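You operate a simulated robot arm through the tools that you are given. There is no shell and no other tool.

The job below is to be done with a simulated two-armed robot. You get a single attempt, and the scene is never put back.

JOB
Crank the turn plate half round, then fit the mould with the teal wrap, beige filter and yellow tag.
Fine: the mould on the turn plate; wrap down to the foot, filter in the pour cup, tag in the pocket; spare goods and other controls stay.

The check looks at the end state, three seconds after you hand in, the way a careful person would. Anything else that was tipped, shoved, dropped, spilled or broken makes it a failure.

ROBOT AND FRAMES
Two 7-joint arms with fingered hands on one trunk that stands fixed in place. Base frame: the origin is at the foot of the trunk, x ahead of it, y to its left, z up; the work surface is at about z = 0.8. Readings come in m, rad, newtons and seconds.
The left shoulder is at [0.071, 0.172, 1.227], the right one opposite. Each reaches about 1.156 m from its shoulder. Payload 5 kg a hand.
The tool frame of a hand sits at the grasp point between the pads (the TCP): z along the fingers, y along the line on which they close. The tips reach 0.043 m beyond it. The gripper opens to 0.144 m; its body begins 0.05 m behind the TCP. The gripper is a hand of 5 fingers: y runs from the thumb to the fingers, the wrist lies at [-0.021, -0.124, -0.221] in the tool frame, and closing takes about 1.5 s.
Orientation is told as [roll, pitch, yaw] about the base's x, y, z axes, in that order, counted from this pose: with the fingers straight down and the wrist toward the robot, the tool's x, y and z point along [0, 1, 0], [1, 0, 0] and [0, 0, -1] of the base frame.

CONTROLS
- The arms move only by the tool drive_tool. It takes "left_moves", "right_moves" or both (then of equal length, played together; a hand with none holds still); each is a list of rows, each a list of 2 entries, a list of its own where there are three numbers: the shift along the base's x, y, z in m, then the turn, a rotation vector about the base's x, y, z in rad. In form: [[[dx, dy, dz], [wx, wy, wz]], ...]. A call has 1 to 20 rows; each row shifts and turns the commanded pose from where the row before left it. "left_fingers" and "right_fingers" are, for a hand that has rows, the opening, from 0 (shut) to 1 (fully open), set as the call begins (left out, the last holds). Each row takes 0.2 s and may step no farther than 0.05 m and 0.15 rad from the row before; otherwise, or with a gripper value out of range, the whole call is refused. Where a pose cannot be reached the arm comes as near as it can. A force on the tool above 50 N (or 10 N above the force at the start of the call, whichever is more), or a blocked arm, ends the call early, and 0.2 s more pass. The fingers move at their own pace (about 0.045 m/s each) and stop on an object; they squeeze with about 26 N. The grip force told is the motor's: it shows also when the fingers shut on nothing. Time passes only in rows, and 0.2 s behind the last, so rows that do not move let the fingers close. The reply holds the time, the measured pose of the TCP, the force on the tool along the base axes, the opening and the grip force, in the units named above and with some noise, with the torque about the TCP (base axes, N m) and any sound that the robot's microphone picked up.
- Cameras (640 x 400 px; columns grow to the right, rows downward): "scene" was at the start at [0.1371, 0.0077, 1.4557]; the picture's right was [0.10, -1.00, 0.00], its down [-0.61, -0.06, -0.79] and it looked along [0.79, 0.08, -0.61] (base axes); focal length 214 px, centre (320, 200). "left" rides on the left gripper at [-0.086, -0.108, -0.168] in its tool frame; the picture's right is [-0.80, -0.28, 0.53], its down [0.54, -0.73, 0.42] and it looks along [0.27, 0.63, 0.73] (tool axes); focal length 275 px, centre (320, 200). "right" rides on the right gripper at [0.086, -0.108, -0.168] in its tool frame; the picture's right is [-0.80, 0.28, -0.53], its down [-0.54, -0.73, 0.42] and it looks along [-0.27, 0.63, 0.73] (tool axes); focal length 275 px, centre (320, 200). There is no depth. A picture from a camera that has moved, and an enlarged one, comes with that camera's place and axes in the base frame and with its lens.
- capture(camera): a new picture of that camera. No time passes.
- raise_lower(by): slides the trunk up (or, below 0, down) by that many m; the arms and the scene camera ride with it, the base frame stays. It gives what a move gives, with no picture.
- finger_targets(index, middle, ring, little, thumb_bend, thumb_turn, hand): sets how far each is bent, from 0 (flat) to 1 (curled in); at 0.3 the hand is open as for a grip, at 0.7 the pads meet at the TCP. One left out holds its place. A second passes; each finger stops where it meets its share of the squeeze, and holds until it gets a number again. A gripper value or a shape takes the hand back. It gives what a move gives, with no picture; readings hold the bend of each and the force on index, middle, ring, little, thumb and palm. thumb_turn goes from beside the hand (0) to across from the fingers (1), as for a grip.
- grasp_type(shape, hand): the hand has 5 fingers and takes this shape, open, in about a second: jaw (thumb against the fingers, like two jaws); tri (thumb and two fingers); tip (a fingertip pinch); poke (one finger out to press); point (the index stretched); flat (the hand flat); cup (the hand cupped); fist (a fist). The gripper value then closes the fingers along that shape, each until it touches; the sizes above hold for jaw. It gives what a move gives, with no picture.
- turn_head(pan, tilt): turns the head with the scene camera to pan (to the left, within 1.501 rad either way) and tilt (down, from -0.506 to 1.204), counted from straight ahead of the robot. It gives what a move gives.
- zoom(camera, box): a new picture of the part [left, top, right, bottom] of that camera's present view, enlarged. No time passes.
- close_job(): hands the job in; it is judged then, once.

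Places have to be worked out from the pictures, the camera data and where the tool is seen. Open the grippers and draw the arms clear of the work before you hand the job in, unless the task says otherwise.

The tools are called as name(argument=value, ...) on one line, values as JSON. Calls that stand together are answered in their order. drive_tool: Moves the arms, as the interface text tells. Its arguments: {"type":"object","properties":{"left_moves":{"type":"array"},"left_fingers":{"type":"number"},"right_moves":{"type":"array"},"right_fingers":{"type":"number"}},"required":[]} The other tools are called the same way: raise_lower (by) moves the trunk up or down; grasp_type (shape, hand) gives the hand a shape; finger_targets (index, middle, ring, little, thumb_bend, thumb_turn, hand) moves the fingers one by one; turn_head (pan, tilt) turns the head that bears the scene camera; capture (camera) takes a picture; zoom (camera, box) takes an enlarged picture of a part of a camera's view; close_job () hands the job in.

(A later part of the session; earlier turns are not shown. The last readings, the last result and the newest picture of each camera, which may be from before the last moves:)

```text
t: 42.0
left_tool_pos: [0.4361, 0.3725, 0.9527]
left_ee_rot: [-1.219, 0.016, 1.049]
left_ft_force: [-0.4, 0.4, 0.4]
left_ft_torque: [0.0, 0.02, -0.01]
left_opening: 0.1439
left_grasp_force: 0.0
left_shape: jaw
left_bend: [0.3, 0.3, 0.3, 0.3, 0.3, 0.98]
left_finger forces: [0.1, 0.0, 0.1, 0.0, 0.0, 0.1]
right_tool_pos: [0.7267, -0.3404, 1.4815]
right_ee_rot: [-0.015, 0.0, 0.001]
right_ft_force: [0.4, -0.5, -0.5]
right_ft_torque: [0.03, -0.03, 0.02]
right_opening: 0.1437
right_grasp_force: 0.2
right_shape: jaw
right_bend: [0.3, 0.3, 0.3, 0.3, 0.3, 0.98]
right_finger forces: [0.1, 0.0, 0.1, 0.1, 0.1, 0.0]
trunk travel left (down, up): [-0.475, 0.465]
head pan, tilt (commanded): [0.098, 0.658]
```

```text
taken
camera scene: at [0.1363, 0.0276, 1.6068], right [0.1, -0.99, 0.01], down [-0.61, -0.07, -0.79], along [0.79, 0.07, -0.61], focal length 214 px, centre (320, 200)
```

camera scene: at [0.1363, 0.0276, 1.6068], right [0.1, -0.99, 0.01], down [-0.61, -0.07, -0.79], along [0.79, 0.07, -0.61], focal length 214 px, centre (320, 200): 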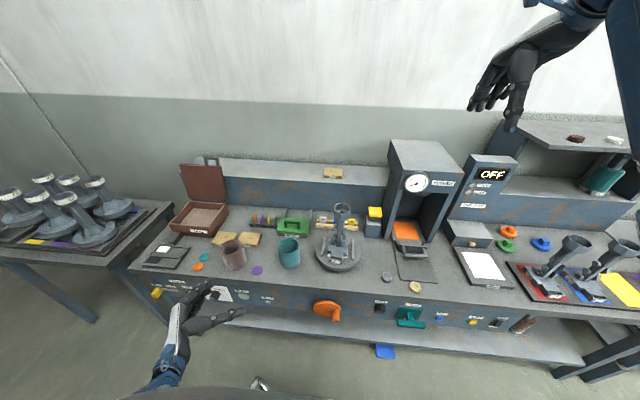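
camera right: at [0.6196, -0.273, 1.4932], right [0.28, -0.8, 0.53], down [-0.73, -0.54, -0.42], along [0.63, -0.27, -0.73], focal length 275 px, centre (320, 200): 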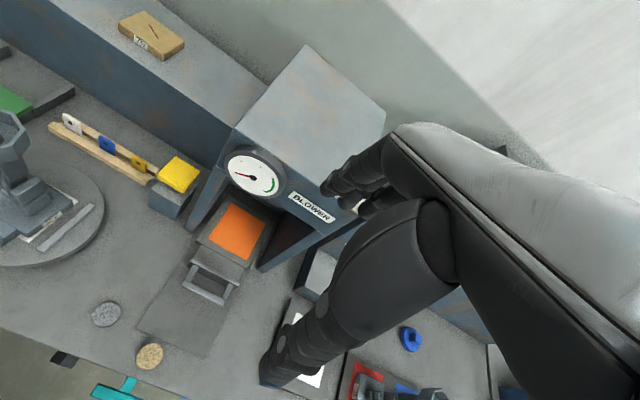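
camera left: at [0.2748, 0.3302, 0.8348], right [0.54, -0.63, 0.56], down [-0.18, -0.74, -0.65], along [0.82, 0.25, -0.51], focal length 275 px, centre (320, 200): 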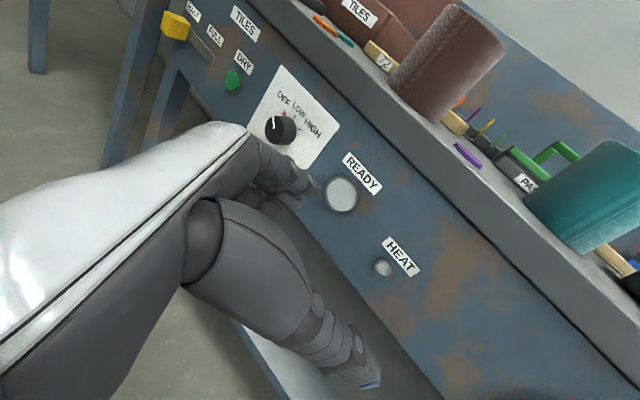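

The trunk is leaning slightly, as if the left arm is folded against the body. Moving the hand forward over the bench should relieve it.

drive_tool(left_moves=[[[0.035, -0.02, 0.0], [0, 0, 0]], [[0.035, -0.02, 0.0], [0, 0, 0]], [[0.035, -0.02, 0.0], [0, 0, 0]], [[0.035, -0.02, 0.0], [0, 0, 0]], [[0.028, -0.02, 0.0], [0, 0, 0]], [[0, 0, 0], [0, 0, 0]]])

capture(camera="scene")

capture(camera="left")

```text
t: 42.7
left_tool_pos: [0.4367, 0.3391, 0.8781]
left_ee_rot: [-1.001, 0.017, 0.977]
left_ft_force: [0.7, -2.2, 0.5]
left_ft_torque: [0.02, -0.04, 0.11]
left_opening: 0.1436
left_grasp_force: 0.1
left_shape: jaw
left_bend: [0.3, 0.3, 0.3, 0.3, 0.3, 0.98]
left_finger forces: [0.0, 0.0, 0.1, 0.0, 0.1, 0.1]
right_tool_pos: [0.716, -0.3444, 1.4821]
right_ee_rot: [-0.012, -0.006, -0.003]
right_ft_force: [1.4, -2.7, -1.9]
right_ft_torque: [0.24, 0.18, 0.08]
right_opening: 0.1441
right_grasp_force: 0.0
right_shape: jaw
right_bend: [0.3, 0.3, 0.3, 0.3, 0.3, 0.98]
right_finger forces: [0.1, 0.0, 0.0, 0.1, 0.0, 0.0]
trunk travel left (down, up): [-0.475, 0.465]
head pan, tilt (commanded): [0.098, 0.658]
stopped in row 3 (left hand): the arm was blocked; the commanded pose is now the measured one
```

```text
taken
camera scene: at [0.124, 0.0239, 1.6035], right [0.1, -1.0, 0.01], down [-0.6, -0.07, -0.8], along [0.79, 0.07, -0.6], focal length 214 px, centre (320, 200)
```

scene: 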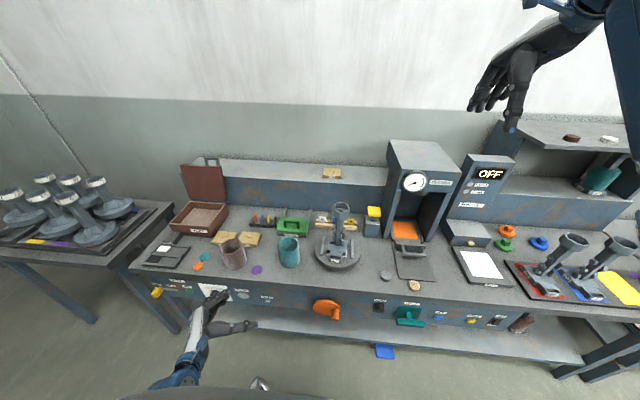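

```text
taken
camera left: at [0.2991, 0.3053, 1.0416], right [0.57, -0.72, 0.39], down [-0.36, -0.65, -0.67], along [0.74, 0.25, -0.63], focal length 275 px, centre (320, 200)
```

left: 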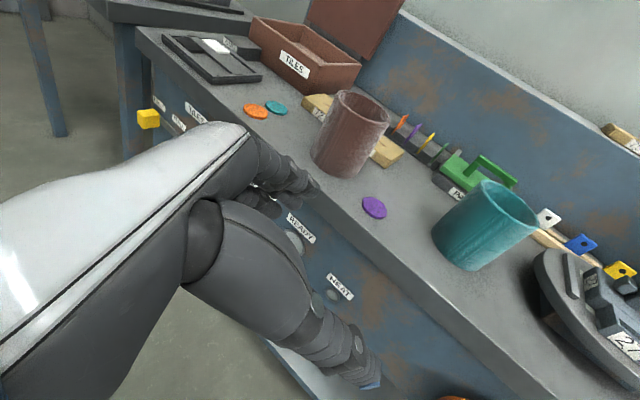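

The arm is folded too tightly against the body at this height. I ease it down and outward, then raise the trunk further so the arm is more extended before going over the bench.

drive_tool(left_moves=[[[0, 0.01, -0.02], [0, 0, 0]], [[0, 0.01, -0.02], [0, 0, 0]], [[0, 0.0, -0.02], [0, 0, 0]], [[0, 0, 0], [0, 0, 0]]])

capture(camera="scene")

```text
t: 43.7
left_tool_pos: [0.4465, 0.3489, 0.8228]
left_ee_rot: [-1.004, 0.016, 0.991]
left_ft_force: [-0.3, -0.3, 0.0]
left_ft_torque: [0.02, -0.05, 0.0]
left_opening: 0.1438
left_grasp_force: 0.1
left_shape: jaw
left_bend: [0.3, 0.3, 0.3, 0.3, 0.3, 0.98]
left_finger forces: [0.0, 0.0, 0.0, 0.0, 0.0, 0.0]
right_tool_pos: [0.7264, -0.358, 1.476]
right_ee_rot: [-0.002, 0.0, 0.0]
right_ft_force: [-0.4, -0.1, 0.4]
right_ft_torque: [0.03, 0.02, 0.01]
right_opening: 0.1438
right_grasp_force: 0.1
right_shape: jaw
right_bend: [0.3, 0.3, 0.3, 0.3, 0.3, 0.97]
right_finger forces: [0.0, 0.1, 0.1, 0.0, 0.1, 0.1]
trunk travel left (down, up): [-0.475, 0.465]
head pan, tilt (commanded): [0.098, 0.658]
```

```text
taken
camera scene: at [0.1357, 0.0077, 1.6058], right [0.1, -1.0, 0.0], down [-0.61, -0.06, -0.79], along [0.79, 0.08, -0.61], focal length 214 px, centre (320, 200)
```

scene: 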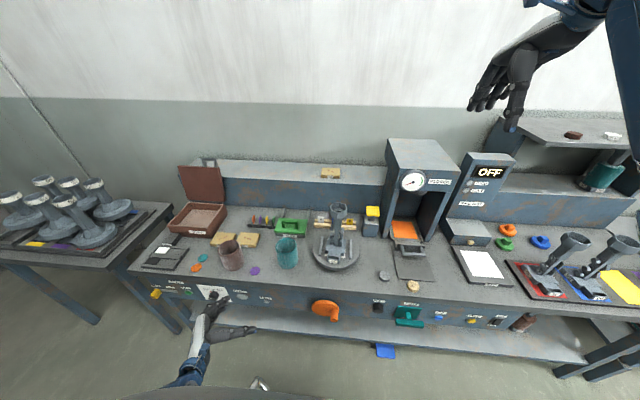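

The lean is gone. I raise the trunk another 0.15 m, which lifts the hand above the bench in the same relaxed arm posture.

raise_lower(by=0.15)

drive_tool(left_moves=[[[0.03, -0.015, 0.0], [0, 0, 0]], [[0.03, -0.015, 0.0], [0, 0, 0]], [[0.03, -0.015, 0.0], [0, 0, 0]], [[0.03, -0.015, 0.0], [0, 0, 0]], [[0, 0, 0], [0, 0, 0]]])

capture(camera="scene")

capture(camera="left")

```text
t: 45.5
left_tool_pos: [0.4473, 0.3505, 0.9736]
left_ee_rot: [-1.002, 0.019, 0.988]
left_ft_force: [0.3, -0.3, 0.2]
left_ft_torque: [-0.03, -0.02, 0.0]
left_opening: 0.1438
left_grasp_force: 0.0
left_shape: jaw
left_bend: [0.3, 0.3, 0.3, 0.3, 0.3, 0.98]
left_finger forces: [0.1, 0.0, 0.1, 0.1, 0.1, 0.1]
right_tool_pos: [0.7269, -0.359, 1.6262]
right_ee_rot: [0.001, 0.0, 0.0]
right_ft_force: [0.7, -0.4, 0.4]
right_ft_torque: [-0.02, -0.03, 0.02]
right_opening: 0.144
right_grasp_force: 0.2
right_shape: jaw
right_bend: [0.3, 0.3, 0.3, 0.3, 0.3, 0.97]
right_finger forces: [0.1, 0.0, 0.0, 0.0, 0.0, 0.0]
trunk travel left (down, up): [-0.625, 0.315]
head pan, tilt (commanded): [0.098, 0.658]
```

```text
t: 46.9
left_tool_pos: [0.554, 0.3406, 0.9653]
left_ee_rot: [-0.91, -0.067, 0.929]
left_ft_force: [0.8, -1.6, -0.7]
left_ft_torque: [0.02, 0.0, 0.03]
left_opening: 0.1438
left_grasp_force: 0.1
left_shape: jaw
left_bend: [0.3, 0.3, 0.3, 0.3, 0.3, 0.98]
left_finger forces: [0.0, 0.0, 0.0, 0.0, 0.1, 0.1]
right_tool_pos: [0.725, -0.3462, 1.6275]
right_ee_rot: [-0.011, 0.0, -0.001]
right_ft_force: [1.1, -3.2, -2.4]
right_ft_torque: [0.3, 0.14, 0.03]
right_opening: 0.1438
right_grasp_force: 0.1
right_shape: jaw
right_bend: [0.3, 0.3, 0.3, 0.3, 0.3, 0.98]
right_finger forces: [0.1, 0.1, 0.1, 0.1, 0.0, 0.0]
trunk travel left (down, up): [-0.625, 0.315]
head pan, tilt (commanded): [0.098, 0.658]
stopped in row 5 (left hand): the arm was blocked; the commanded pose is now the measured one
```

```text
taken
camera scene: at [0.1332, 0.0225, 1.7544], right [0.1, -1.0, 0.01], down [-0.61, -0.07, -0.79], along [0.79, 0.07, -0.61], focal length 214 px, centre (320, 200)
```

scene: 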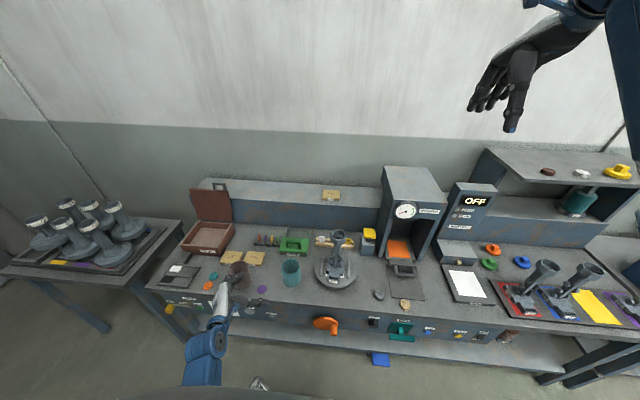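

```text
taken
camera left: at [0.4183, 0.2927, 1.1264], right [0.55, -0.79, 0.28], down [-0.4, -0.54, -0.74], along [0.73, 0.29, -0.62], focal length 275 px, centre (320, 200)
```

left: 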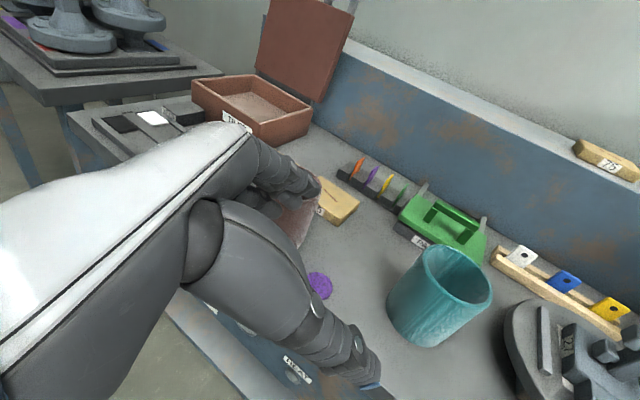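

The arm is again rubbing the trunk; the elbow seems to be tucked inward. I swing the hand up, forward and left while yawing the fingers to the right, so the arm stretches and the elbow can come outward.

drive_tool(left_moves=[[[0.02, 0.02, 0.03], [0, 0, -0.05]], [[0.02, 0.02, 0.03], [0, 0, -0.05]], [[0.02, 0.02, 0.03], [0, 0, -0.05]], [[0.02, 0.02, 0.03], [0, 0, -0.05]], [[0.02, 0.02, 0.03], [0, 0, -0.05]], [[0.02, 0.02, 0.03], [0, 0, -0.05]], [[0.02, 0.01, 0.03], [0, 0, -0.05]], [[0.02, 0.01, 0.03], [0, 0, -0.05]]])

capture(camera="scene")

```text
t: 48.7
left_tool_pos: [0.7192, 0.4657, 1.2098]
left_ee_rot: [-0.918, -0.065, 0.535]
left_ft_force: [0.6, -0.7, -1.1]
left_ft_torque: [-0.05, -0.03, 0.02]
left_opening: 0.144
left_grasp_force: 0.0
left_shape: jaw
left_bend: [0.3, 0.3, 0.3, 0.3, 0.3, 0.98]
left_finger forces: [0.0, 0.1, 0.1, 0.0, 0.1, 0.0]
right_tool_pos: [0.7283, -0.3602, 1.6255]
right_ee_rot: [-0.001, 0.001, -0.002]
right_ft_force: [0.1, -0.3, -0.7]
right_ft_torque: [0.03, 0.03, -0.01]
right_opening: 0.1444
right_grasp_force: 0.1
right_shape: jaw
right_bend: [0.3, 0.3, 0.3, 0.3, 0.3, 0.97]
right_finger forces: [0.0, 0.0, 0.0, 0.1, 0.1, 0.0]
trunk travel left (down, up): [-0.625, 0.315]
head pan, tilt (commanded): [0.098, 0.658]
```

```text
taken
camera scene: at [0.1389, 0.0067, 1.7555], right [0.1, -1.0, 0.0], down [-0.61, -0.06, -0.79], along [0.79, 0.08, -0.61], focal length 214 px, centre (320, 200)
```

scene: 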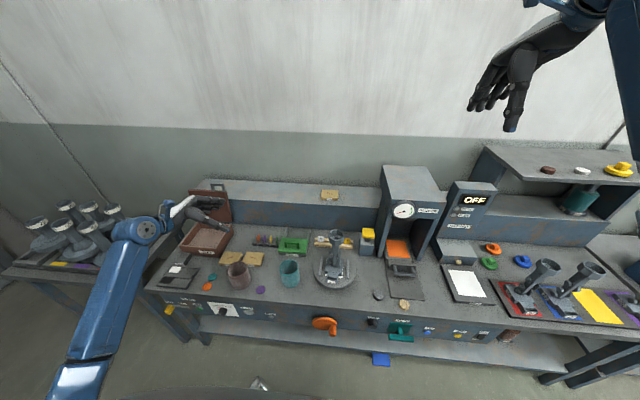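

The trunk is straight again. I turn the head to see how the left elbow lies.

turn_head(pan=0.9, tilt=0.9)

capture(camera="scene")

```text
t: 49.8
left_tool_pos: [0.7172, 0.4666, 1.211]
left_ee_rot: [-0.919, -0.068, 0.538]
left_ft_force: [0.7, -0.1, 0.0]
left_ft_torque: [-0.03, 0.01, 0.02]
left_opening: 0.1443
left_grasp_force: 0.1
left_shape: jaw
left_bend: [0.3, 0.3, 0.3, 0.3, 0.3, 0.98]
left_finger forces: [0.0, 0.0, 0.0, 0.1, 0.0, 0.0]
right_tool_pos: [0.728, -0.3581, 1.626]
right_ee_rot: [0.003, -0.001, 0.001]
right_ft_force: [-0.4, -0.4, -0.5]
right_ft_torque: [0.01, -0.01, -0.05]
right_opening: 0.1438
right_grasp_force: 0.0
right_shape: jaw
right_bend: [0.3, 0.3, 0.3, 0.3, 0.3, 0.97]
right_finger forces: [0.1, 0.0, 0.0, 0.0, 0.0, 0.0]
trunk travel left (down, up): [-0.625, 0.315]
head pan, tilt (commanded): [0.901, 0.901]
```

```text
taken
camera scene: at [0.0982, 0.058, 1.7359], right [0.78, -0.62, 0.0], down [-0.49, -0.61, -0.62], along [0.39, 0.49, -0.78], focal length 214 px, centre (320, 200)
```

scene: 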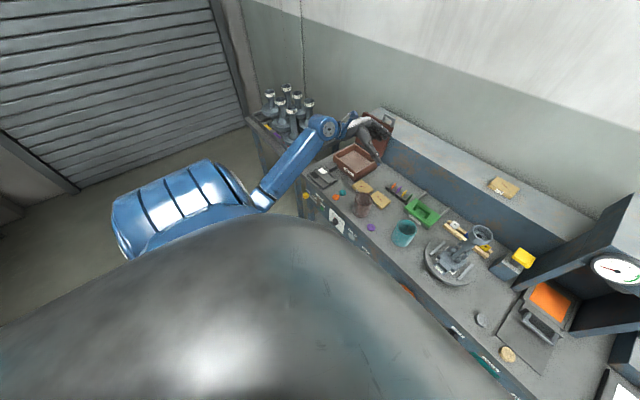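

The elbow now lies outward on the left, as wanted; the chest is bulky and was what blocked the arm. I turn the head back to the bench and look through the left hand camera.

turn_head(pan=0.1, tilt=0.8)

capture(camera="scene")

capture(camera="left")

```text
t: 50.9
left_tool_pos: [0.7184, 0.4667, 1.2111]
left_ee_rot: [-0.918, -0.07, 0.536]
left_ft_force: [-0.2, -0.4, 0.2]
left_ft_torque: [-0.01, -0.01, 0.0]
left_opening: 0.144
left_grasp_force: 0.1
left_shape: jaw
left_bend: [0.3, 0.3, 0.3, 0.3, 0.3, 0.98]
left_finger forces: [0.0, 0.0, 0.1, 0.0, 0.0, 0.0]
right_tool_pos: [0.7263, -0.3575, 1.625]
right_ee_rot: [0.0, 0.002, -0.001]
right_ft_force: [0.1, 0.1, -0.5]
right_ft_torque: [-0.02, 0.02, -0.02]
right_opening: 0.1439
right_grasp_force: 0.0
right_shape: jaw
right_bend: [0.3, 0.3, 0.3, 0.3, 0.3, 0.97]
right_finger forces: [0.1, 0.1, 0.0, 0.1, 0.1, 0.0]
trunk travel left (down, up): [-0.625, 0.315]
head pan, tilt (commanded): [0.099, 0.799]
```

```text
taken
camera scene: at [0.1311, 0.0073, 1.7438], right [0.1, -0.99, 0.0], down [-0.71, -0.07, -0.7], along [0.69, 0.07, -0.72], focal length 214 px, centre (320, 200)
```

scene: 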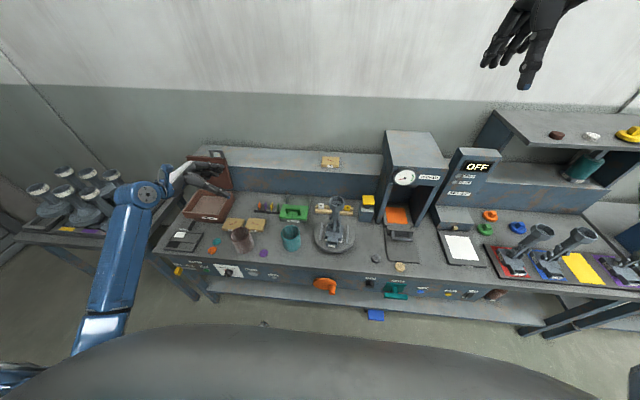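

```text
taken
camera left: at [0.5736, 0.4757, 1.3724], right [0.2, -0.94, 0.29], down [-0.58, -0.35, -0.74], along [0.79, -0.02, -0.61], focal length 275 px, centre (320, 200)
```

left: 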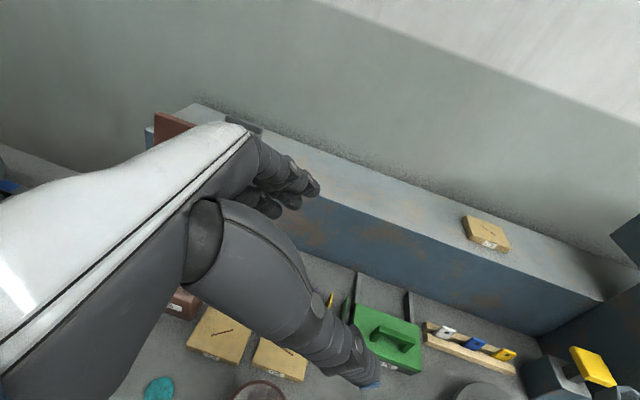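

Axes read from the camera show the fingers heading right-forward and tilted down about 37°. I level the tilt a little and bring the open hand above the teal wrap, keeping clear of the brown one.

drive_tool(left_moves=[[[0, 0, 0], [-0.11, -0.025, 0.01]], [[0, 0, 0], [-0.11, -0.025, 0.01]], [[-0.0026, -0.035, -0.014], [0, 0, 0]], [[-0.0026, -0.035, -0.014], [0, 0, 0]], [[-0.0026, -0.035, -0.014], [0, 0, 0]], [[-0.0026, -0.035, -0.014], [0, 0, 0]], [[-0.0026, -0.035, -0.014], [0, 0, 0]], [[-0.0026, -0.035, -0.014], [0, 0, 0]], [[-0.0026, -0.035, -0.014], [0, 0, 0]], [[0, 0, 0], [0, 0, 0]]])

capture(camera="scene")

capture(camera="left")

```text
t: 53.1
left_tool_pos: [0.6988, 0.2257, 1.1119]
left_ee_rot: [-1.132, 0.005, 0.565]
left_ft_force: [0.6, 0.0, -0.1]
left_ft_torque: [0.0, 0.0, -0.03]
left_opening: 0.144
left_grasp_force: 0.0
left_shape: jaw
left_bend: [0.3, 0.3, 0.3, 0.3, 0.3, 0.98]
left_finger forces: [0.0, 0.0, 0.0, 0.1, 0.1, 0.1]
right_tool_pos: [0.7265, -0.3577, 1.6274]
right_ee_rot: [0.0, 0.001, -0.001]
right_ft_force: [0.2, 0.1, -0.5]
right_ft_torque: [-0.01, -0.02, 0.0]
right_opening: 0.1438
right_grasp_force: 0.1
right_shape: jaw
right_bend: [0.3, 0.3, 0.3, 0.3, 0.3, 0.97]
right_finger forces: [0.0, 0.1, 0.0, 0.0, 0.0, 0.0]
trunk travel left (down, up): [-0.625, 0.315]
head pan, tilt (commanded): [0.099, 0.799]
```

```text
taken
camera scene: at [0.1313, 0.0076, 1.7438], right [0.1, -1.0, 0.0], down [-0.71, -0.07, -0.7], along [0.69, 0.07, -0.72], focal length 214 px, centre (320, 200)
```

scene: 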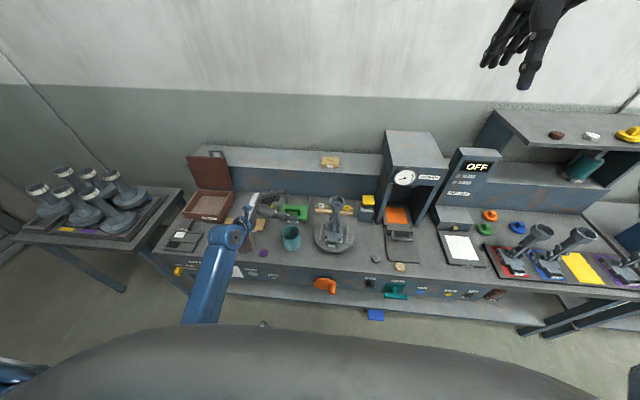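

```text
taken
camera left: at [0.5465, 0.2654, 1.261], right [0.2, -0.85, 0.5], down [-0.53, -0.52, -0.67], along [0.82, -0.13, -0.56], focal length 275 px, centre (320, 200)
```

left: 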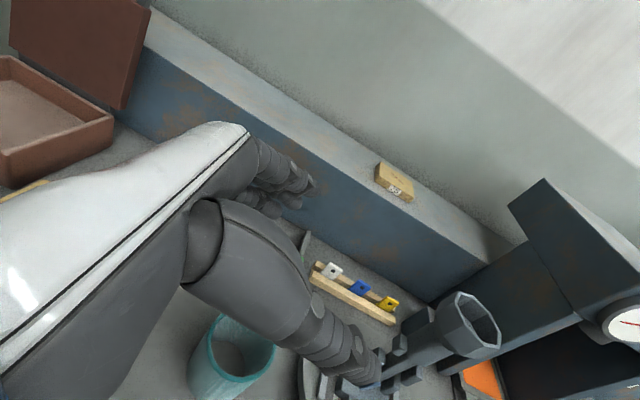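

The open hand is above the wrap, and this camera puts the wrap's rim centre at about (0.703, 0.210), matching the earlier estimate. I zoom the scene camera to double-check before descending.

zoom(camera="scene", box=[230, 180, 370, 270])

```text
4.44 times, centred on (300, 225) of scene
camera zoom: at [0.1313, 0.0076, 1.7438], right [0.1, -1.0, 0.0], down [-0.71, -0.07, -0.7], along [0.69, 0.07, -0.72], focal length 953 px, centre (409, 89)
```

zoom: 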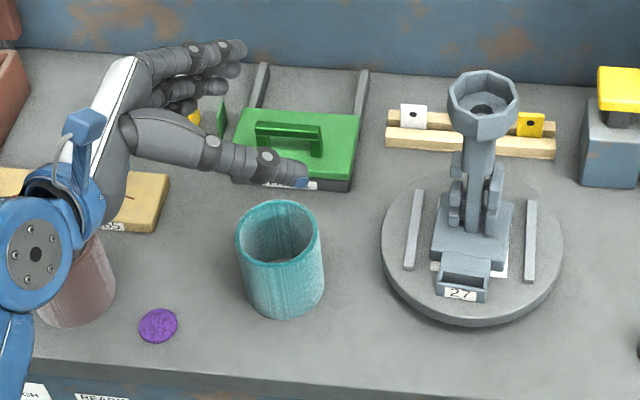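

Wrap axis refined to (0.711, 0.207) and mould axis to (0.772, 0.0). I descend beside the wrap, staying 2 cm short of centring, and check part way.

drive_tool(left_moves=[[[0, 0, -0.038], [0, 0, 0]], [[0, 0, -0.038], [0, 0, 0]], [[0, 0, -0.038], [0, 0, 0]], [[0, 0, -0.038], [0, 0, 0]], [[0, 0, 0], [0, 0, 0]]])

zoom(camera="scene", box=[230, 180, 370, 270])

capture(camera="left")

```text
t: 54.3
left_tool_pos: [0.7014, 0.2243, 0.9596]
left_ee_rot: [-1.133, 0.003, 0.564]
left_ft_force: [-0.7, 0.0, 0.0]
left_ft_torque: [0.0, 0.0, -0.01]
left_opening: 0.1441
left_grasp_force: 0.0
left_shape: jaw
left_bend: [0.3, 0.3, 0.3, 0.3, 0.3, 0.98]
left_finger forces: [0.0, 0.0, 0.0, 0.0, 0.0, 0.0]
right_tool_pos: [0.7256, -0.3593, 1.6261]
right_ee_rot: [-0.002, 0.0, 0.0]
right_ft_force: [-0.5, -0.5, -0.4]
right_ft_torque: [-0.03, 0.01, -0.02]
right_opening: 0.1436
right_grasp_force: 0.1
right_shape: jaw
right_bend: [0.3, 0.3, 0.3, 0.3, 0.3, 0.97]
right_finger forces: [0.0, 0.0, 0.0, 0.0, 0.0, 0.0]
trunk travel left (down, up): [-0.625, 0.315]
head pan, tilt (commanded): [0.099, 0.799]
```

```text
4.44 times, centred on (300, 225) of scene
camera zoom: at [0.1313, 0.007, 1.7438], right [0.1, -0.99, 0.0], down [-0.71, -0.07, -0.7], along [0.69, 0.07, -0.72], focal length 953 px, centre (409, 89)
```

zoom: 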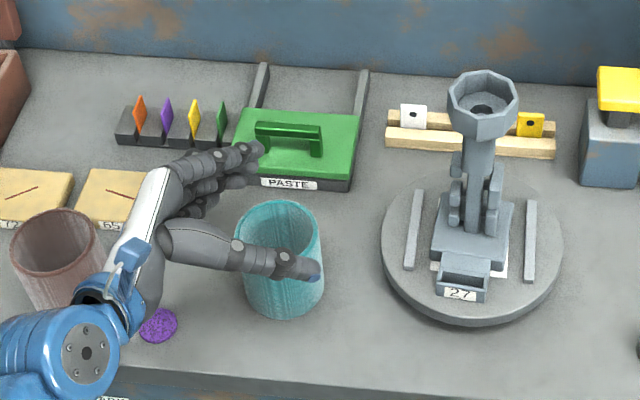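

```text
taken
camera left: at [0.549, 0.2652, 1.1082], right [0.2, -0.85, 0.49], down [-0.53, -0.52, -0.67], along [0.82, -0.13, -0.56], focal length 275 px, centre (320, 200)
```

left: 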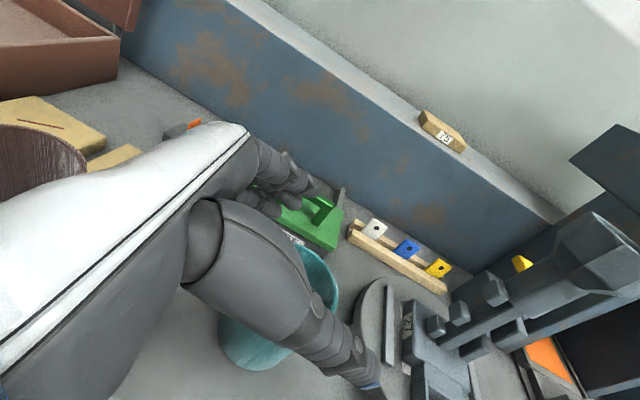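

The thumb is on the near side and the fingers on the far-left side of the wrap, with nothing touched. I descend to grip height z≈0.885.

drive_tool(left_moves=[[[0, 0, -0.025], [0, 0, 0]], [[0, 0, -0.025], [0, 0, 0]], [[0, 0, -0.025], [0, 0, 0]], [[0, 0, 0], [0, 0, 0]]])

zoom(camera="scene", box=[230, 180, 370, 270])

capture(camera="left")

```text
t: 55.3
left_tool_pos: [0.7028, 0.227, 0.8858]
left_ee_rot: [-1.132, 0.002, 0.564]
left_ft_force: [0.4, -0.3, -0.4]
left_ft_torque: [0.0, -0.03, 0.04]
left_opening: 0.1439
left_grasp_force: 0.0
left_shape: jaw
left_bend: [0.3, 0.3, 0.3, 0.3, 0.3, 0.98]
left_finger forces: [0.0, 0.0, 0.1, 0.0, 0.0, 0.0]
right_tool_pos: [0.7275, -0.3584, 1.6246]
right_ee_rot: [0.0, 0.0, 0.0]
right_ft_force: [0.8, -0.4, 0.2]
right_ft_torque: [0.01, 0.01, 0.03]
right_opening: 0.144
right_grasp_force: 0.1
right_shape: jaw
right_bend: [0.3, 0.3, 0.3, 0.3, 0.3, 0.97]
right_finger forces: [0.1, 0.1, 0.0, 0.0, 0.0, 0.0]
trunk travel left (down, up): [-0.625, 0.315]
head pan, tilt (commanded): [0.099, 0.799]
```

```text
4.44 times, centred on (300, 225) of scene
camera zoom: at [0.131, 0.007, 1.7438], right [0.1, -0.99, 0.0], down [-0.71, -0.07, -0.7], along [0.69, 0.07, -0.72], focal length 953 px, centre (409, 89)
```

zoom: 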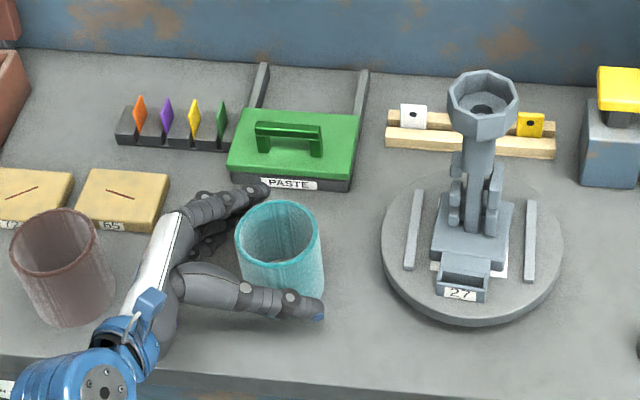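

```text
taken
camera left: at [0.5489, 0.2664, 1.0352], right [0.2, -0.85, 0.49], down [-0.53, -0.52, -0.67], along [0.82, -0.13, -0.56], focal length 275 px, centre (320, 200)
```

left: 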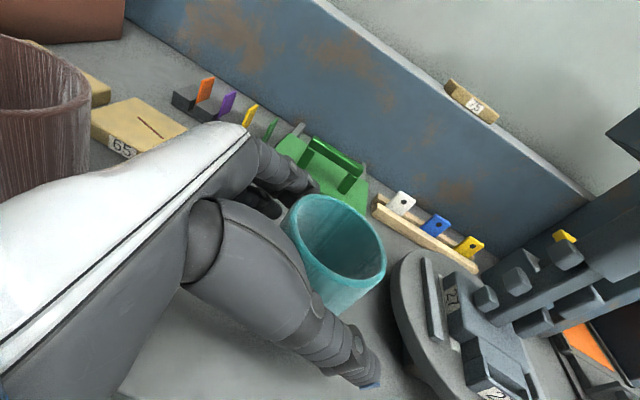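

The wrap is now between thumb and fingers without contact. I zoom both cameras to centre the hand on it accurately before closing.

zoom(camera="left", box=[240, 160, 440, 330])

zoom(camera="scene", box=[255, 205, 315, 255])

```text
2.35 times, centred on (340, 245) of left
camera zoom: at [0.5489, 0.2664, 1.0352], right [0.2, -0.85, 0.49], down [-0.53, -0.52, -0.67], along [0.82, -0.13, -0.56], focal length 648 px, centre (273, 94)
```

zoom: 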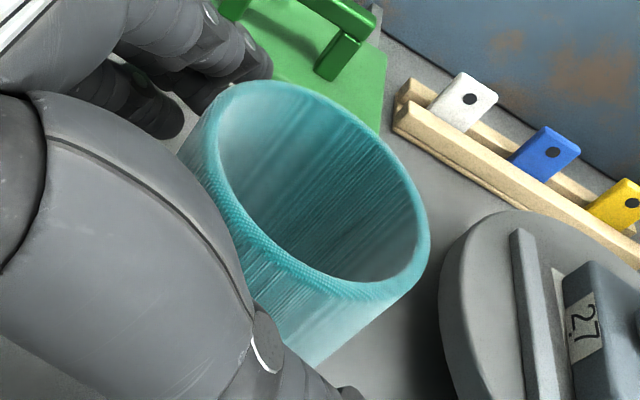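

```text
8.00 times, centred on (285, 230) of scene
camera zoom: at [0.131, 0.007, 1.7438], right [0.1, -0.99, 0.0], down [-0.71, -0.07, -0.7], along [0.69, 0.07, -0.72], focal length 1716 px, centre (600, -40)
```

zoom: 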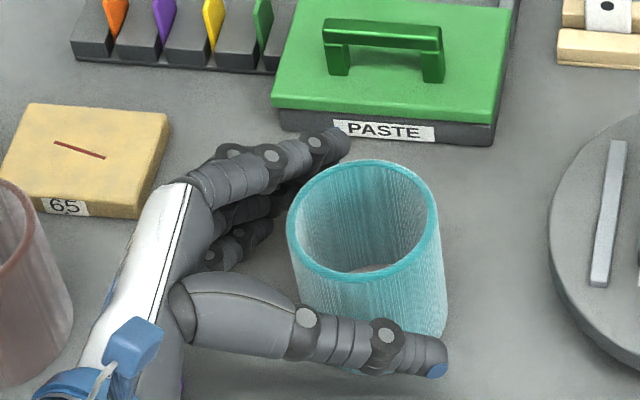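

The wrap sits roughly midway between thumb and index, about 2 cm ahead of the TCP. I advance 1.8 cm along the finger direction.

drive_tool(left_moves=[[[0.0048, -0.0076, 0], [0, 0, 0]], [[0.0048, -0.0076, 0], [0, 0, 0]], [[0, 0, 0], [0, 0, 0]]])

zoom(camera="scene", box=[255, 205, 315, 255])

```text
t: 56.1
left_tool_pos: [0.7125, 0.2119, 0.8876]
left_ee_rot: [-1.13, 0.004, 0.563]
left_ft_force: [0.5, -0.2, -0.4]
left_ft_torque: [0.0, 0.0, -0.02]
left_opening: 0.1438
left_grasp_force: 0.1
left_shape: jaw
left_bend: [0.3, 0.3, 0.3, 0.3, 0.3, 0.98]
left_finger forces: [0.0, 0.0, 0.0, 0.1, 0.1, 0.1]
right_tool_pos: [0.7276, -0.3577, 1.6261]
right_ee_rot: [-0.002, 0.0, 0.0]
right_ft_force: [0.0, 0.7, 0.4]
right_ft_torque: [-0.01, -0.02, -0.05]
right_opening: 0.1438
right_grasp_force: 0.0
right_shape: jaw
right_bend: [0.3, 0.3, 0.3, 0.3, 0.3, 0.97]
right_finger forces: [0.0, 0.1, 0.0, 0.1, 0.1, 0.1]
trunk travel left (down, up): [-0.625, 0.315]
head pan, tilt (commanded): [0.099, 0.799]
```

```text
8.00 times, centred on (285, 230) of scene
camera zoom: at [0.131, 0.0075, 1.7438], right [0.1, -1.0, 0.0], down [-0.71, -0.07, -0.7], along [0.69, 0.07, -0.72], focal length 1716 px, centre (600, -40)
```

zoom: 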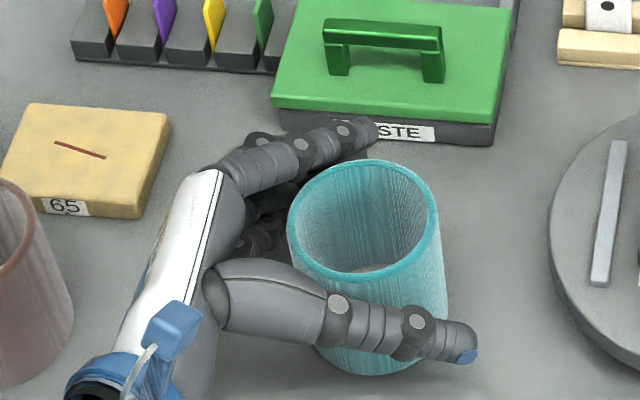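

The hand now surrounds the wrap evenly. I close the fingers on it.

drive_tool(left_moves=[[[0, 0, 0], [0, 0, 0]], [[0, 0, 0], [0, 0, 0]], [[0, 0, 0], [0, 0, 0]], [[0, 0, 0], [0, 0, 0]], [[0, 0, 0], [0, 0, 0]], [[0, 0, 0], [0, 0, 0]], [[0, 0, 0], [0, 0, 0]], [[0, 0, 0], [0, 0, 0]]], left_fingers=0.0)

zoom(camera="scene", box=[255, 205, 315, 255])

capture(camera="left")

```text
t: 57.9
left_tool_pos: [0.7119, 0.2098, 0.8886]
left_ee_rot: [-1.135, 0.004, 0.562]
left_ft_force: [0.4, 0.7, 1.6]
left_ft_torque: [0.05, -0.04, -0.02]
left_opening: 0.0704
left_grasp_force: 26.2
left_shape: jaw
left_bend: [0.74, 0.45, 0.4, 0.43, 0.71, 1.0]
left_finger forces: [12.7, 7.1, 3.0, 1.6, 22.7, 0.0]
right_tool_pos: [0.7264, -0.3591, 1.6255]
right_ee_rot: [-0.002, 0.0, -0.001]
right_ft_force: [-0.2, -0.6, -0.5]
right_ft_torque: [0.02, 0.0, -0.01]
right_opening: 0.144
right_grasp_force: 0.0
right_shape: jaw
right_bend: [0.3, 0.3, 0.3, 0.3, 0.3, 0.97]
right_finger forces: [0.0, 0.0, 0.0, 0.0, 0.0, 0.0]
trunk travel left (down, up): [-0.625, 0.315]
head pan, tilt (commanded): [0.099, 0.799]
```

```text
8.00 times, centred on (285, 230) of scene
camera zoom: at [0.131, 0.0071, 1.7438], right [0.1, -1.0, 0.0], down [-0.71, -0.07, -0.7], along [0.69, 0.07, -0.72], focal length 1716 px, centre (600, -40)
```

zoom: 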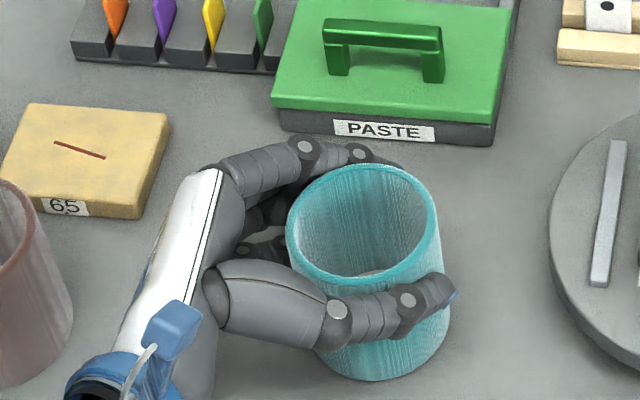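

```text
taken
camera left: at [0.5591, 0.2504, 1.0365], right [0.2, -0.85, 0.49], down [-0.53, -0.52, -0.67], along [0.82, -0.13, -0.56], focal length 275 px, centre (320, 200)
```

left: 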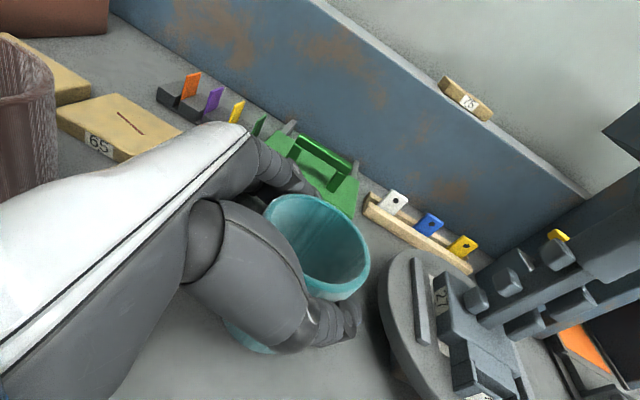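

The grip is firm (thumb 23 N against the four fingers). I lift a little, check, then go on up.

drive_tool(left_moves=[[[0, 0, 0.01], [0, 0, 0]], [[0, 0, 0.02], [0, 0, 0]], [[0, 0, 0.03], [0, 0, 0]], [[0, 0, 0.03], [0, 0, 0]]])

zoom(camera="scene", box=[230, 170, 350, 260])

```text
t: 58.9
left_tool_pos: [0.7128, 0.2069, 0.9763]
left_ee_rot: [-1.131, 0.005, 0.566]
left_ft_force: [-0.1, -0.7, -1.1]
left_ft_torque: [0.0, -0.01, -0.02]
left_opening: 0.0705
left_grasp_force: 26.0
left_shape: jaw
left_bend: [0.74, 0.45, 0.41, 0.43, 0.71, 1.0]
left_finger forces: [12.4, 7.1, 3.1, 1.2, 22.6, 0.1]
right_tool_pos: [0.7265, -0.3589, 1.6254]
right_ee_rot: [-0.001, -0.001, 0.0]
right_ft_force: [0.2, 0.3, -0.3]
right_ft_torque: [0.02, -0.02, 0.01]
right_opening: 0.1441
right_grasp_force: 0.1
right_shape: jaw
right_bend: [0.3, 0.3, 0.3, 0.3, 0.3, 0.97]
right_finger forces: [0.0, 0.0, 0.0, 0.0, 0.0, 0.1]
trunk travel left (down, up): [-0.625, 0.315]
head pan, tilt (commanded): [0.099, 0.799]
```

```text
4.44 times, centred on (290, 215) of scene
camera zoom: at [0.131, 0.0065, 1.7438], right [0.1, -1.0, 0.0], down [-0.71, -0.07, -0.7], along [0.69, 0.07, -0.72], focal length 953 px, centre (453, 133)
```

zoom: 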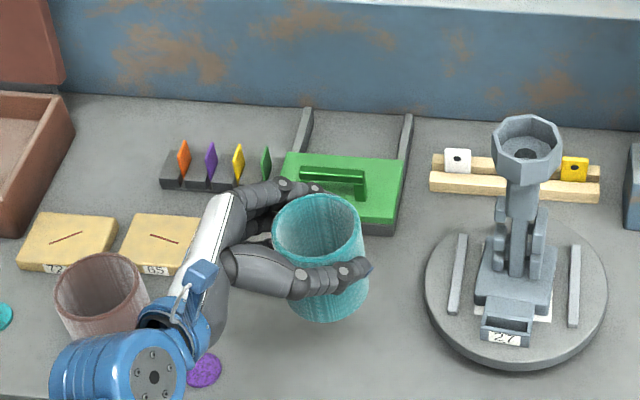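

The wrap is held and lifted cleanly. I raise it above the mould's rim height.

drive_tool(left_moves=[[[0, 0, 0.04], [0, 0, 0]], [[0, 0, 0.04], [0, 0, 0]], [[0, 0, 0.04], [0, 0, 0]], [[0, 0, 0.04], [0, 0, 0]], [[0, 0, 0.04], [0, 0, 0]], [[0, 0, 0.04], [0, 0, 0]], [[0, 0, 0], [0, 0, 0]]])

capture(camera="scene")

capture(camera="left")

capture(camera="right")

```text
t: 60.5
left_tool_pos: [0.715, 0.2113, 1.2172]
left_ee_rot: [-1.13, 0.005, 0.562]
left_ft_force: [0.4, -0.7, -1.1]
left_ft_torque: [0.02, -0.01, -0.01]
left_opening: 0.0705
left_grasp_force: 25.9
left_shape: jaw
left_bend: [0.74, 0.45, 0.41, 0.43, 0.71, 1.0]
left_finger forces: [12.4, 7.1, 3.1, 1.2, 22.6, 0.1]
right_tool_pos: [0.7265, -0.3581, 1.6253]
right_ee_rot: [-0.001, 0.0, 0.0]
right_ft_force: [-0.5, 1.0, 0.0]
right_ft_torque: [0.0, -0.01, 0.0]
right_opening: 0.1441
right_grasp_force: 0.0
right_shape: jaw
right_bend: [0.3, 0.3, 0.3, 0.3, 0.3, 0.97]
right_finger forces: [0.0, 0.1, 0.0, 0.1, 0.1, 0.1]
trunk travel left (down, up): [-0.625, 0.315]
head pan, tilt (commanded): [0.099, 0.799]
```

```text
taken
camera scene: at [0.1312, 0.0072, 1.7438], right [0.1, -0.99, 0.0], down [-0.71, -0.07, -0.7], along [0.69, 0.07, -0.72], focal length 214 px, centre (320, 200)
```

scene: 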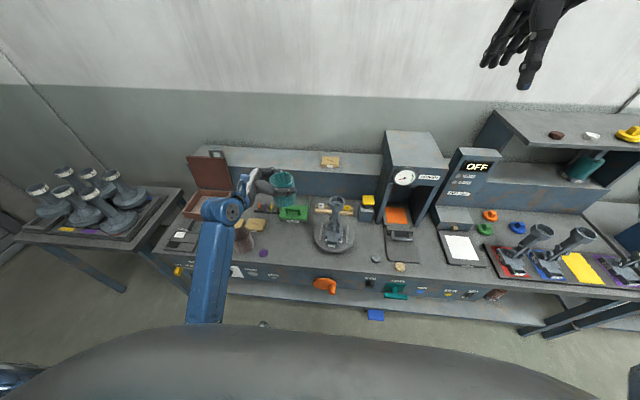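

```text
taken
camera left: at [0.5627, 0.251, 1.3657], right [0.2, -0.85, 0.49], down [-0.53, -0.52, -0.67], along [0.82, -0.13, -0.56], focal length 275 px, centre (320, 200)
```

left: 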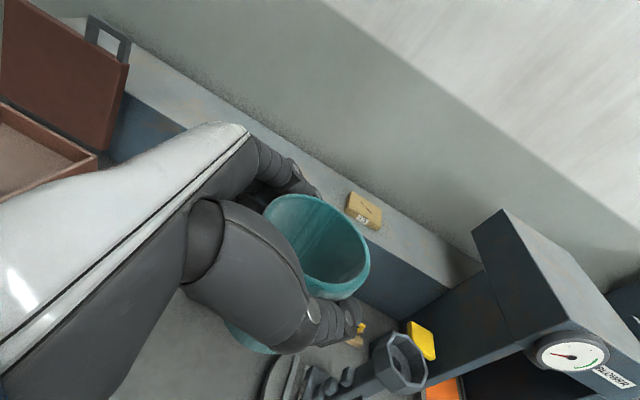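

```text
taken
camera right: at [0.6193, -0.2728, 1.7933], right [0.28, -0.8, 0.53], down [-0.73, -0.54, -0.42], along [0.63, -0.27, -0.73], focal length 275 px, centre (320, 200)
```

right: 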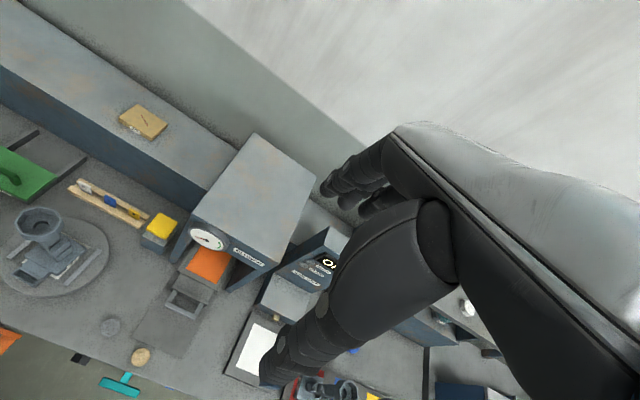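

The wrap hangs at TCP (0.715, 0.211, 1.217). I measure how it sits in the hand, both centre and tilt.

zoom(camera="scene", box=[250, 155, 310, 205])

zoom(camera="left", box=[200, 160, 440, 400])

```text
8.00 times, centred on (280, 180) of scene
camera zoom: at [0.1312, 0.0072, 1.7438], right [0.1, -0.99, 0.0], down [-0.71, -0.07, -0.7], along [0.69, 0.07, -0.72], focal length 1716 px, centre (640, 360)
```

zoom: 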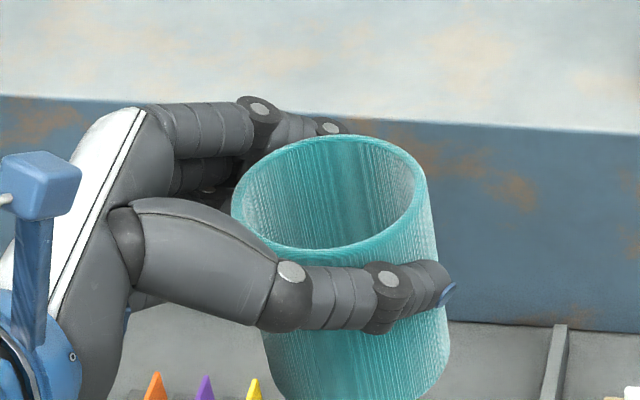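

```text
1.67 times, centred on (320, 280) of left
camera zoom: at [0.5627, 0.251, 1.3657], right [0.2, -0.85, 0.49], down [-0.53, -0.52, -0.67], along [0.82, -0.13, -0.56], focal length 459 px, centre (320, 67)
```

zoom: 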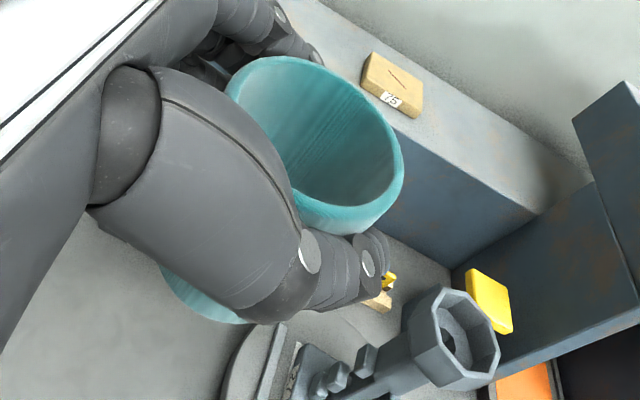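

I take a slightly larger zoom to see the bottom of the wrap as well.

zoom(camera="scene", box=[260, 160, 320, 220])

```text
6.67 times, centred on (290, 190) of scene
camera zoom: at [0.1312, 0.0072, 1.7438], right [0.1, -0.99, 0.0], down [-0.71, -0.07, -0.7], along [0.69, 0.07, -0.72], focal length 1430 px, centre (520, 267)
```

zoom: 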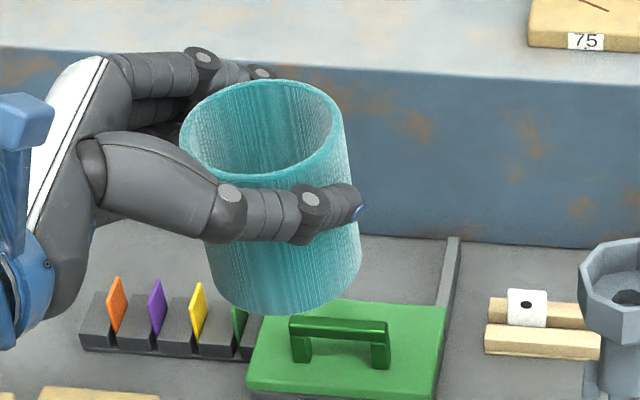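

The wrap hangs nearly vertical, its axis about (-0.002, -0.005) from the TCP. To check the fit from the side, I turn the right hand so its camera looks across toward the mould.

drive_tool(right_moves=[[[0, 0, 0], [0, 0, 0.142]], [[0, 0, 0], [0, 0, 0.142]], [[0, 0, 0], [0, 0, 0.142]], [[0, 0, 0], [0, 0, 0.142]], [[0, 0, 0], [0, 0, 0.142]], [[0, 0, 0], [0, 0, 0.142]], [[0, 0, 0], [0, 0, 0.142]], [[0, 0, 0], [0, 0, 0.142]], [[0, 0, 0], [0, 0, 0.142]], [[0, 0, 0], [0, 0, 0.142]], [[0, 0, 0], [0, 0, 0.142]], [[0, 0, 0], [0, 0, 0.138]], [[0.002, 0.008, -0.04], [0, 0, 0]], [[0.002, 0.008, -0.04], [0, 0, 0]], [[0.002, 0.008, -0.04], [0, 0, 0]], [[0.002, 0.008, -0.04], [0, 0, 0]], [[0, 0.008, -0.04], [0, 0, 0]], [[0, 0.008, -0.04], [0, 0, 0]]])

capture(camera="right")

capture(camera="scene")

```text
t: 64.3
left_tool_pos: [0.7143, 0.2109, 1.2171]
left_ee_rot: [-1.132, 0.004, 0.564]
left_ft_force: [0.4, 0.6, 0.4]
left_ft_torque: [-0.01, 0.0, 0.01]
left_opening: 0.0704
left_grasp_force: 25.9
left_shape: jaw
left_bend: [0.74, 0.45, 0.41, 0.43, 0.71, 1.0]
left_finger forces: [12.4, 7.0, 2.9, 1.2, 22.6, 0.2]
right_tool_pos: [0.7373, -0.3062, 1.3855]
right_ee_rot: [-0.003, 0.001, 1.702]
right_ft_force: [0.3, -0.2, 1.0]
right_ft_torque: [0.04, -0.02, -0.01]
right_opening: 0.1437
right_grasp_force: 0.2
right_shape: jaw
right_bend: [0.3, 0.3, 0.3, 0.3, 0.3, 0.97]
right_finger forces: [0.0, 0.1, 0.0, 0.0, 0.0, 0.0]
trunk travel left (down, up): [-0.625, 0.315]
head pan, tilt (commanded): [0.099, 0.799]
```

```text
taken
camera right: at [0.6662, -0.4265, 1.5531], right [0.75, 0.38, 0.54], down [0.63, -0.65, -0.42], along [0.18, 0.66, -0.73], focal length 275 px, centre (320, 200)
```

right: 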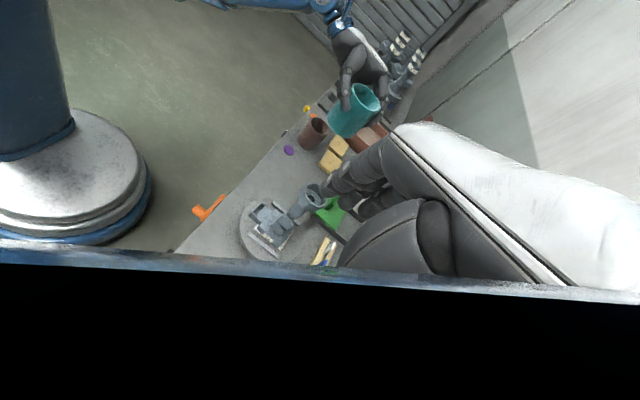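

```text
taken
camera scene: at [0.1317, 0.0067, 1.7439], right [0.1, -1.0, 0.0], down [-0.71, -0.07, -0.7], along [0.69, 0.07, -0.72], focal length 214 px, centre (320, 200)
```

scene: 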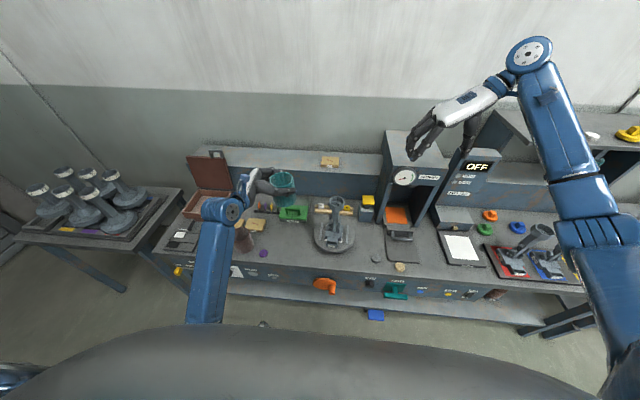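

The right camera now looks across at the mould and wrap, though the arm masks its lower part. I lower it some more for a flatter, closer view.

drive_tool(right_moves=[[[0, 0, -0.04], [0, 0, 0]], [[0, 0, -0.04], [0, 0, 0]], [[0, 0, -0.04], [0, 0, 0]], [[0, 0, -0.02], [0, 0, 0]]])

capture(camera="right")

```text
t: 65.3
left_tool_pos: [0.716, 0.2117, 1.2163]
left_ee_rot: [-1.13, 0.003, 0.564]
left_ft_force: [-0.8, -0.5, -0.1]
left_ft_torque: [0.0, 0.01, -0.02]
left_opening: 0.0699
left_grasp_force: 26.3
left_shape: jaw
left_bend: [0.74, 0.45, 0.41, 0.43, 0.71, 1.0]
left_finger forces: [12.5, 6.9, 3.1, 1.2, 22.6, 0.0]
right_tool_pos: [0.7348, -0.3106, 1.2462]
right_ee_rot: [0.0, -0.001, 1.699]
right_ft_force: [1.0, 0.4, -0.2]
right_ft_torque: [0.02, 0.04, 0.01]
right_opening: 0.1438
right_grasp_force: 0.1
right_shape: jaw
right_bend: [0.3, 0.3, 0.3, 0.3, 0.3, 0.97]
right_finger forces: [0.0, 0.0, 0.0, 0.0, 0.0, 0.0]
trunk travel left (down, up): [-0.625, 0.315]
head pan, tilt (commanded): [0.099, 0.799]
```

```text
taken
camera right: at [0.665, -0.4297, 1.4135], right [0.75, 0.39, 0.53], down [0.63, -0.65, -0.42], along [0.18, 0.66, -0.73], focal length 275 px, centre (320, 200)
```

right: 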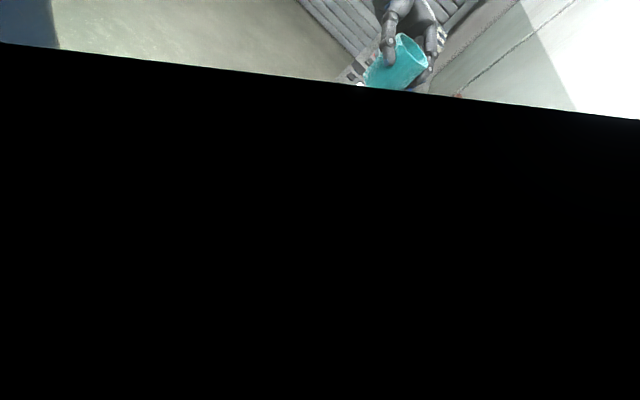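

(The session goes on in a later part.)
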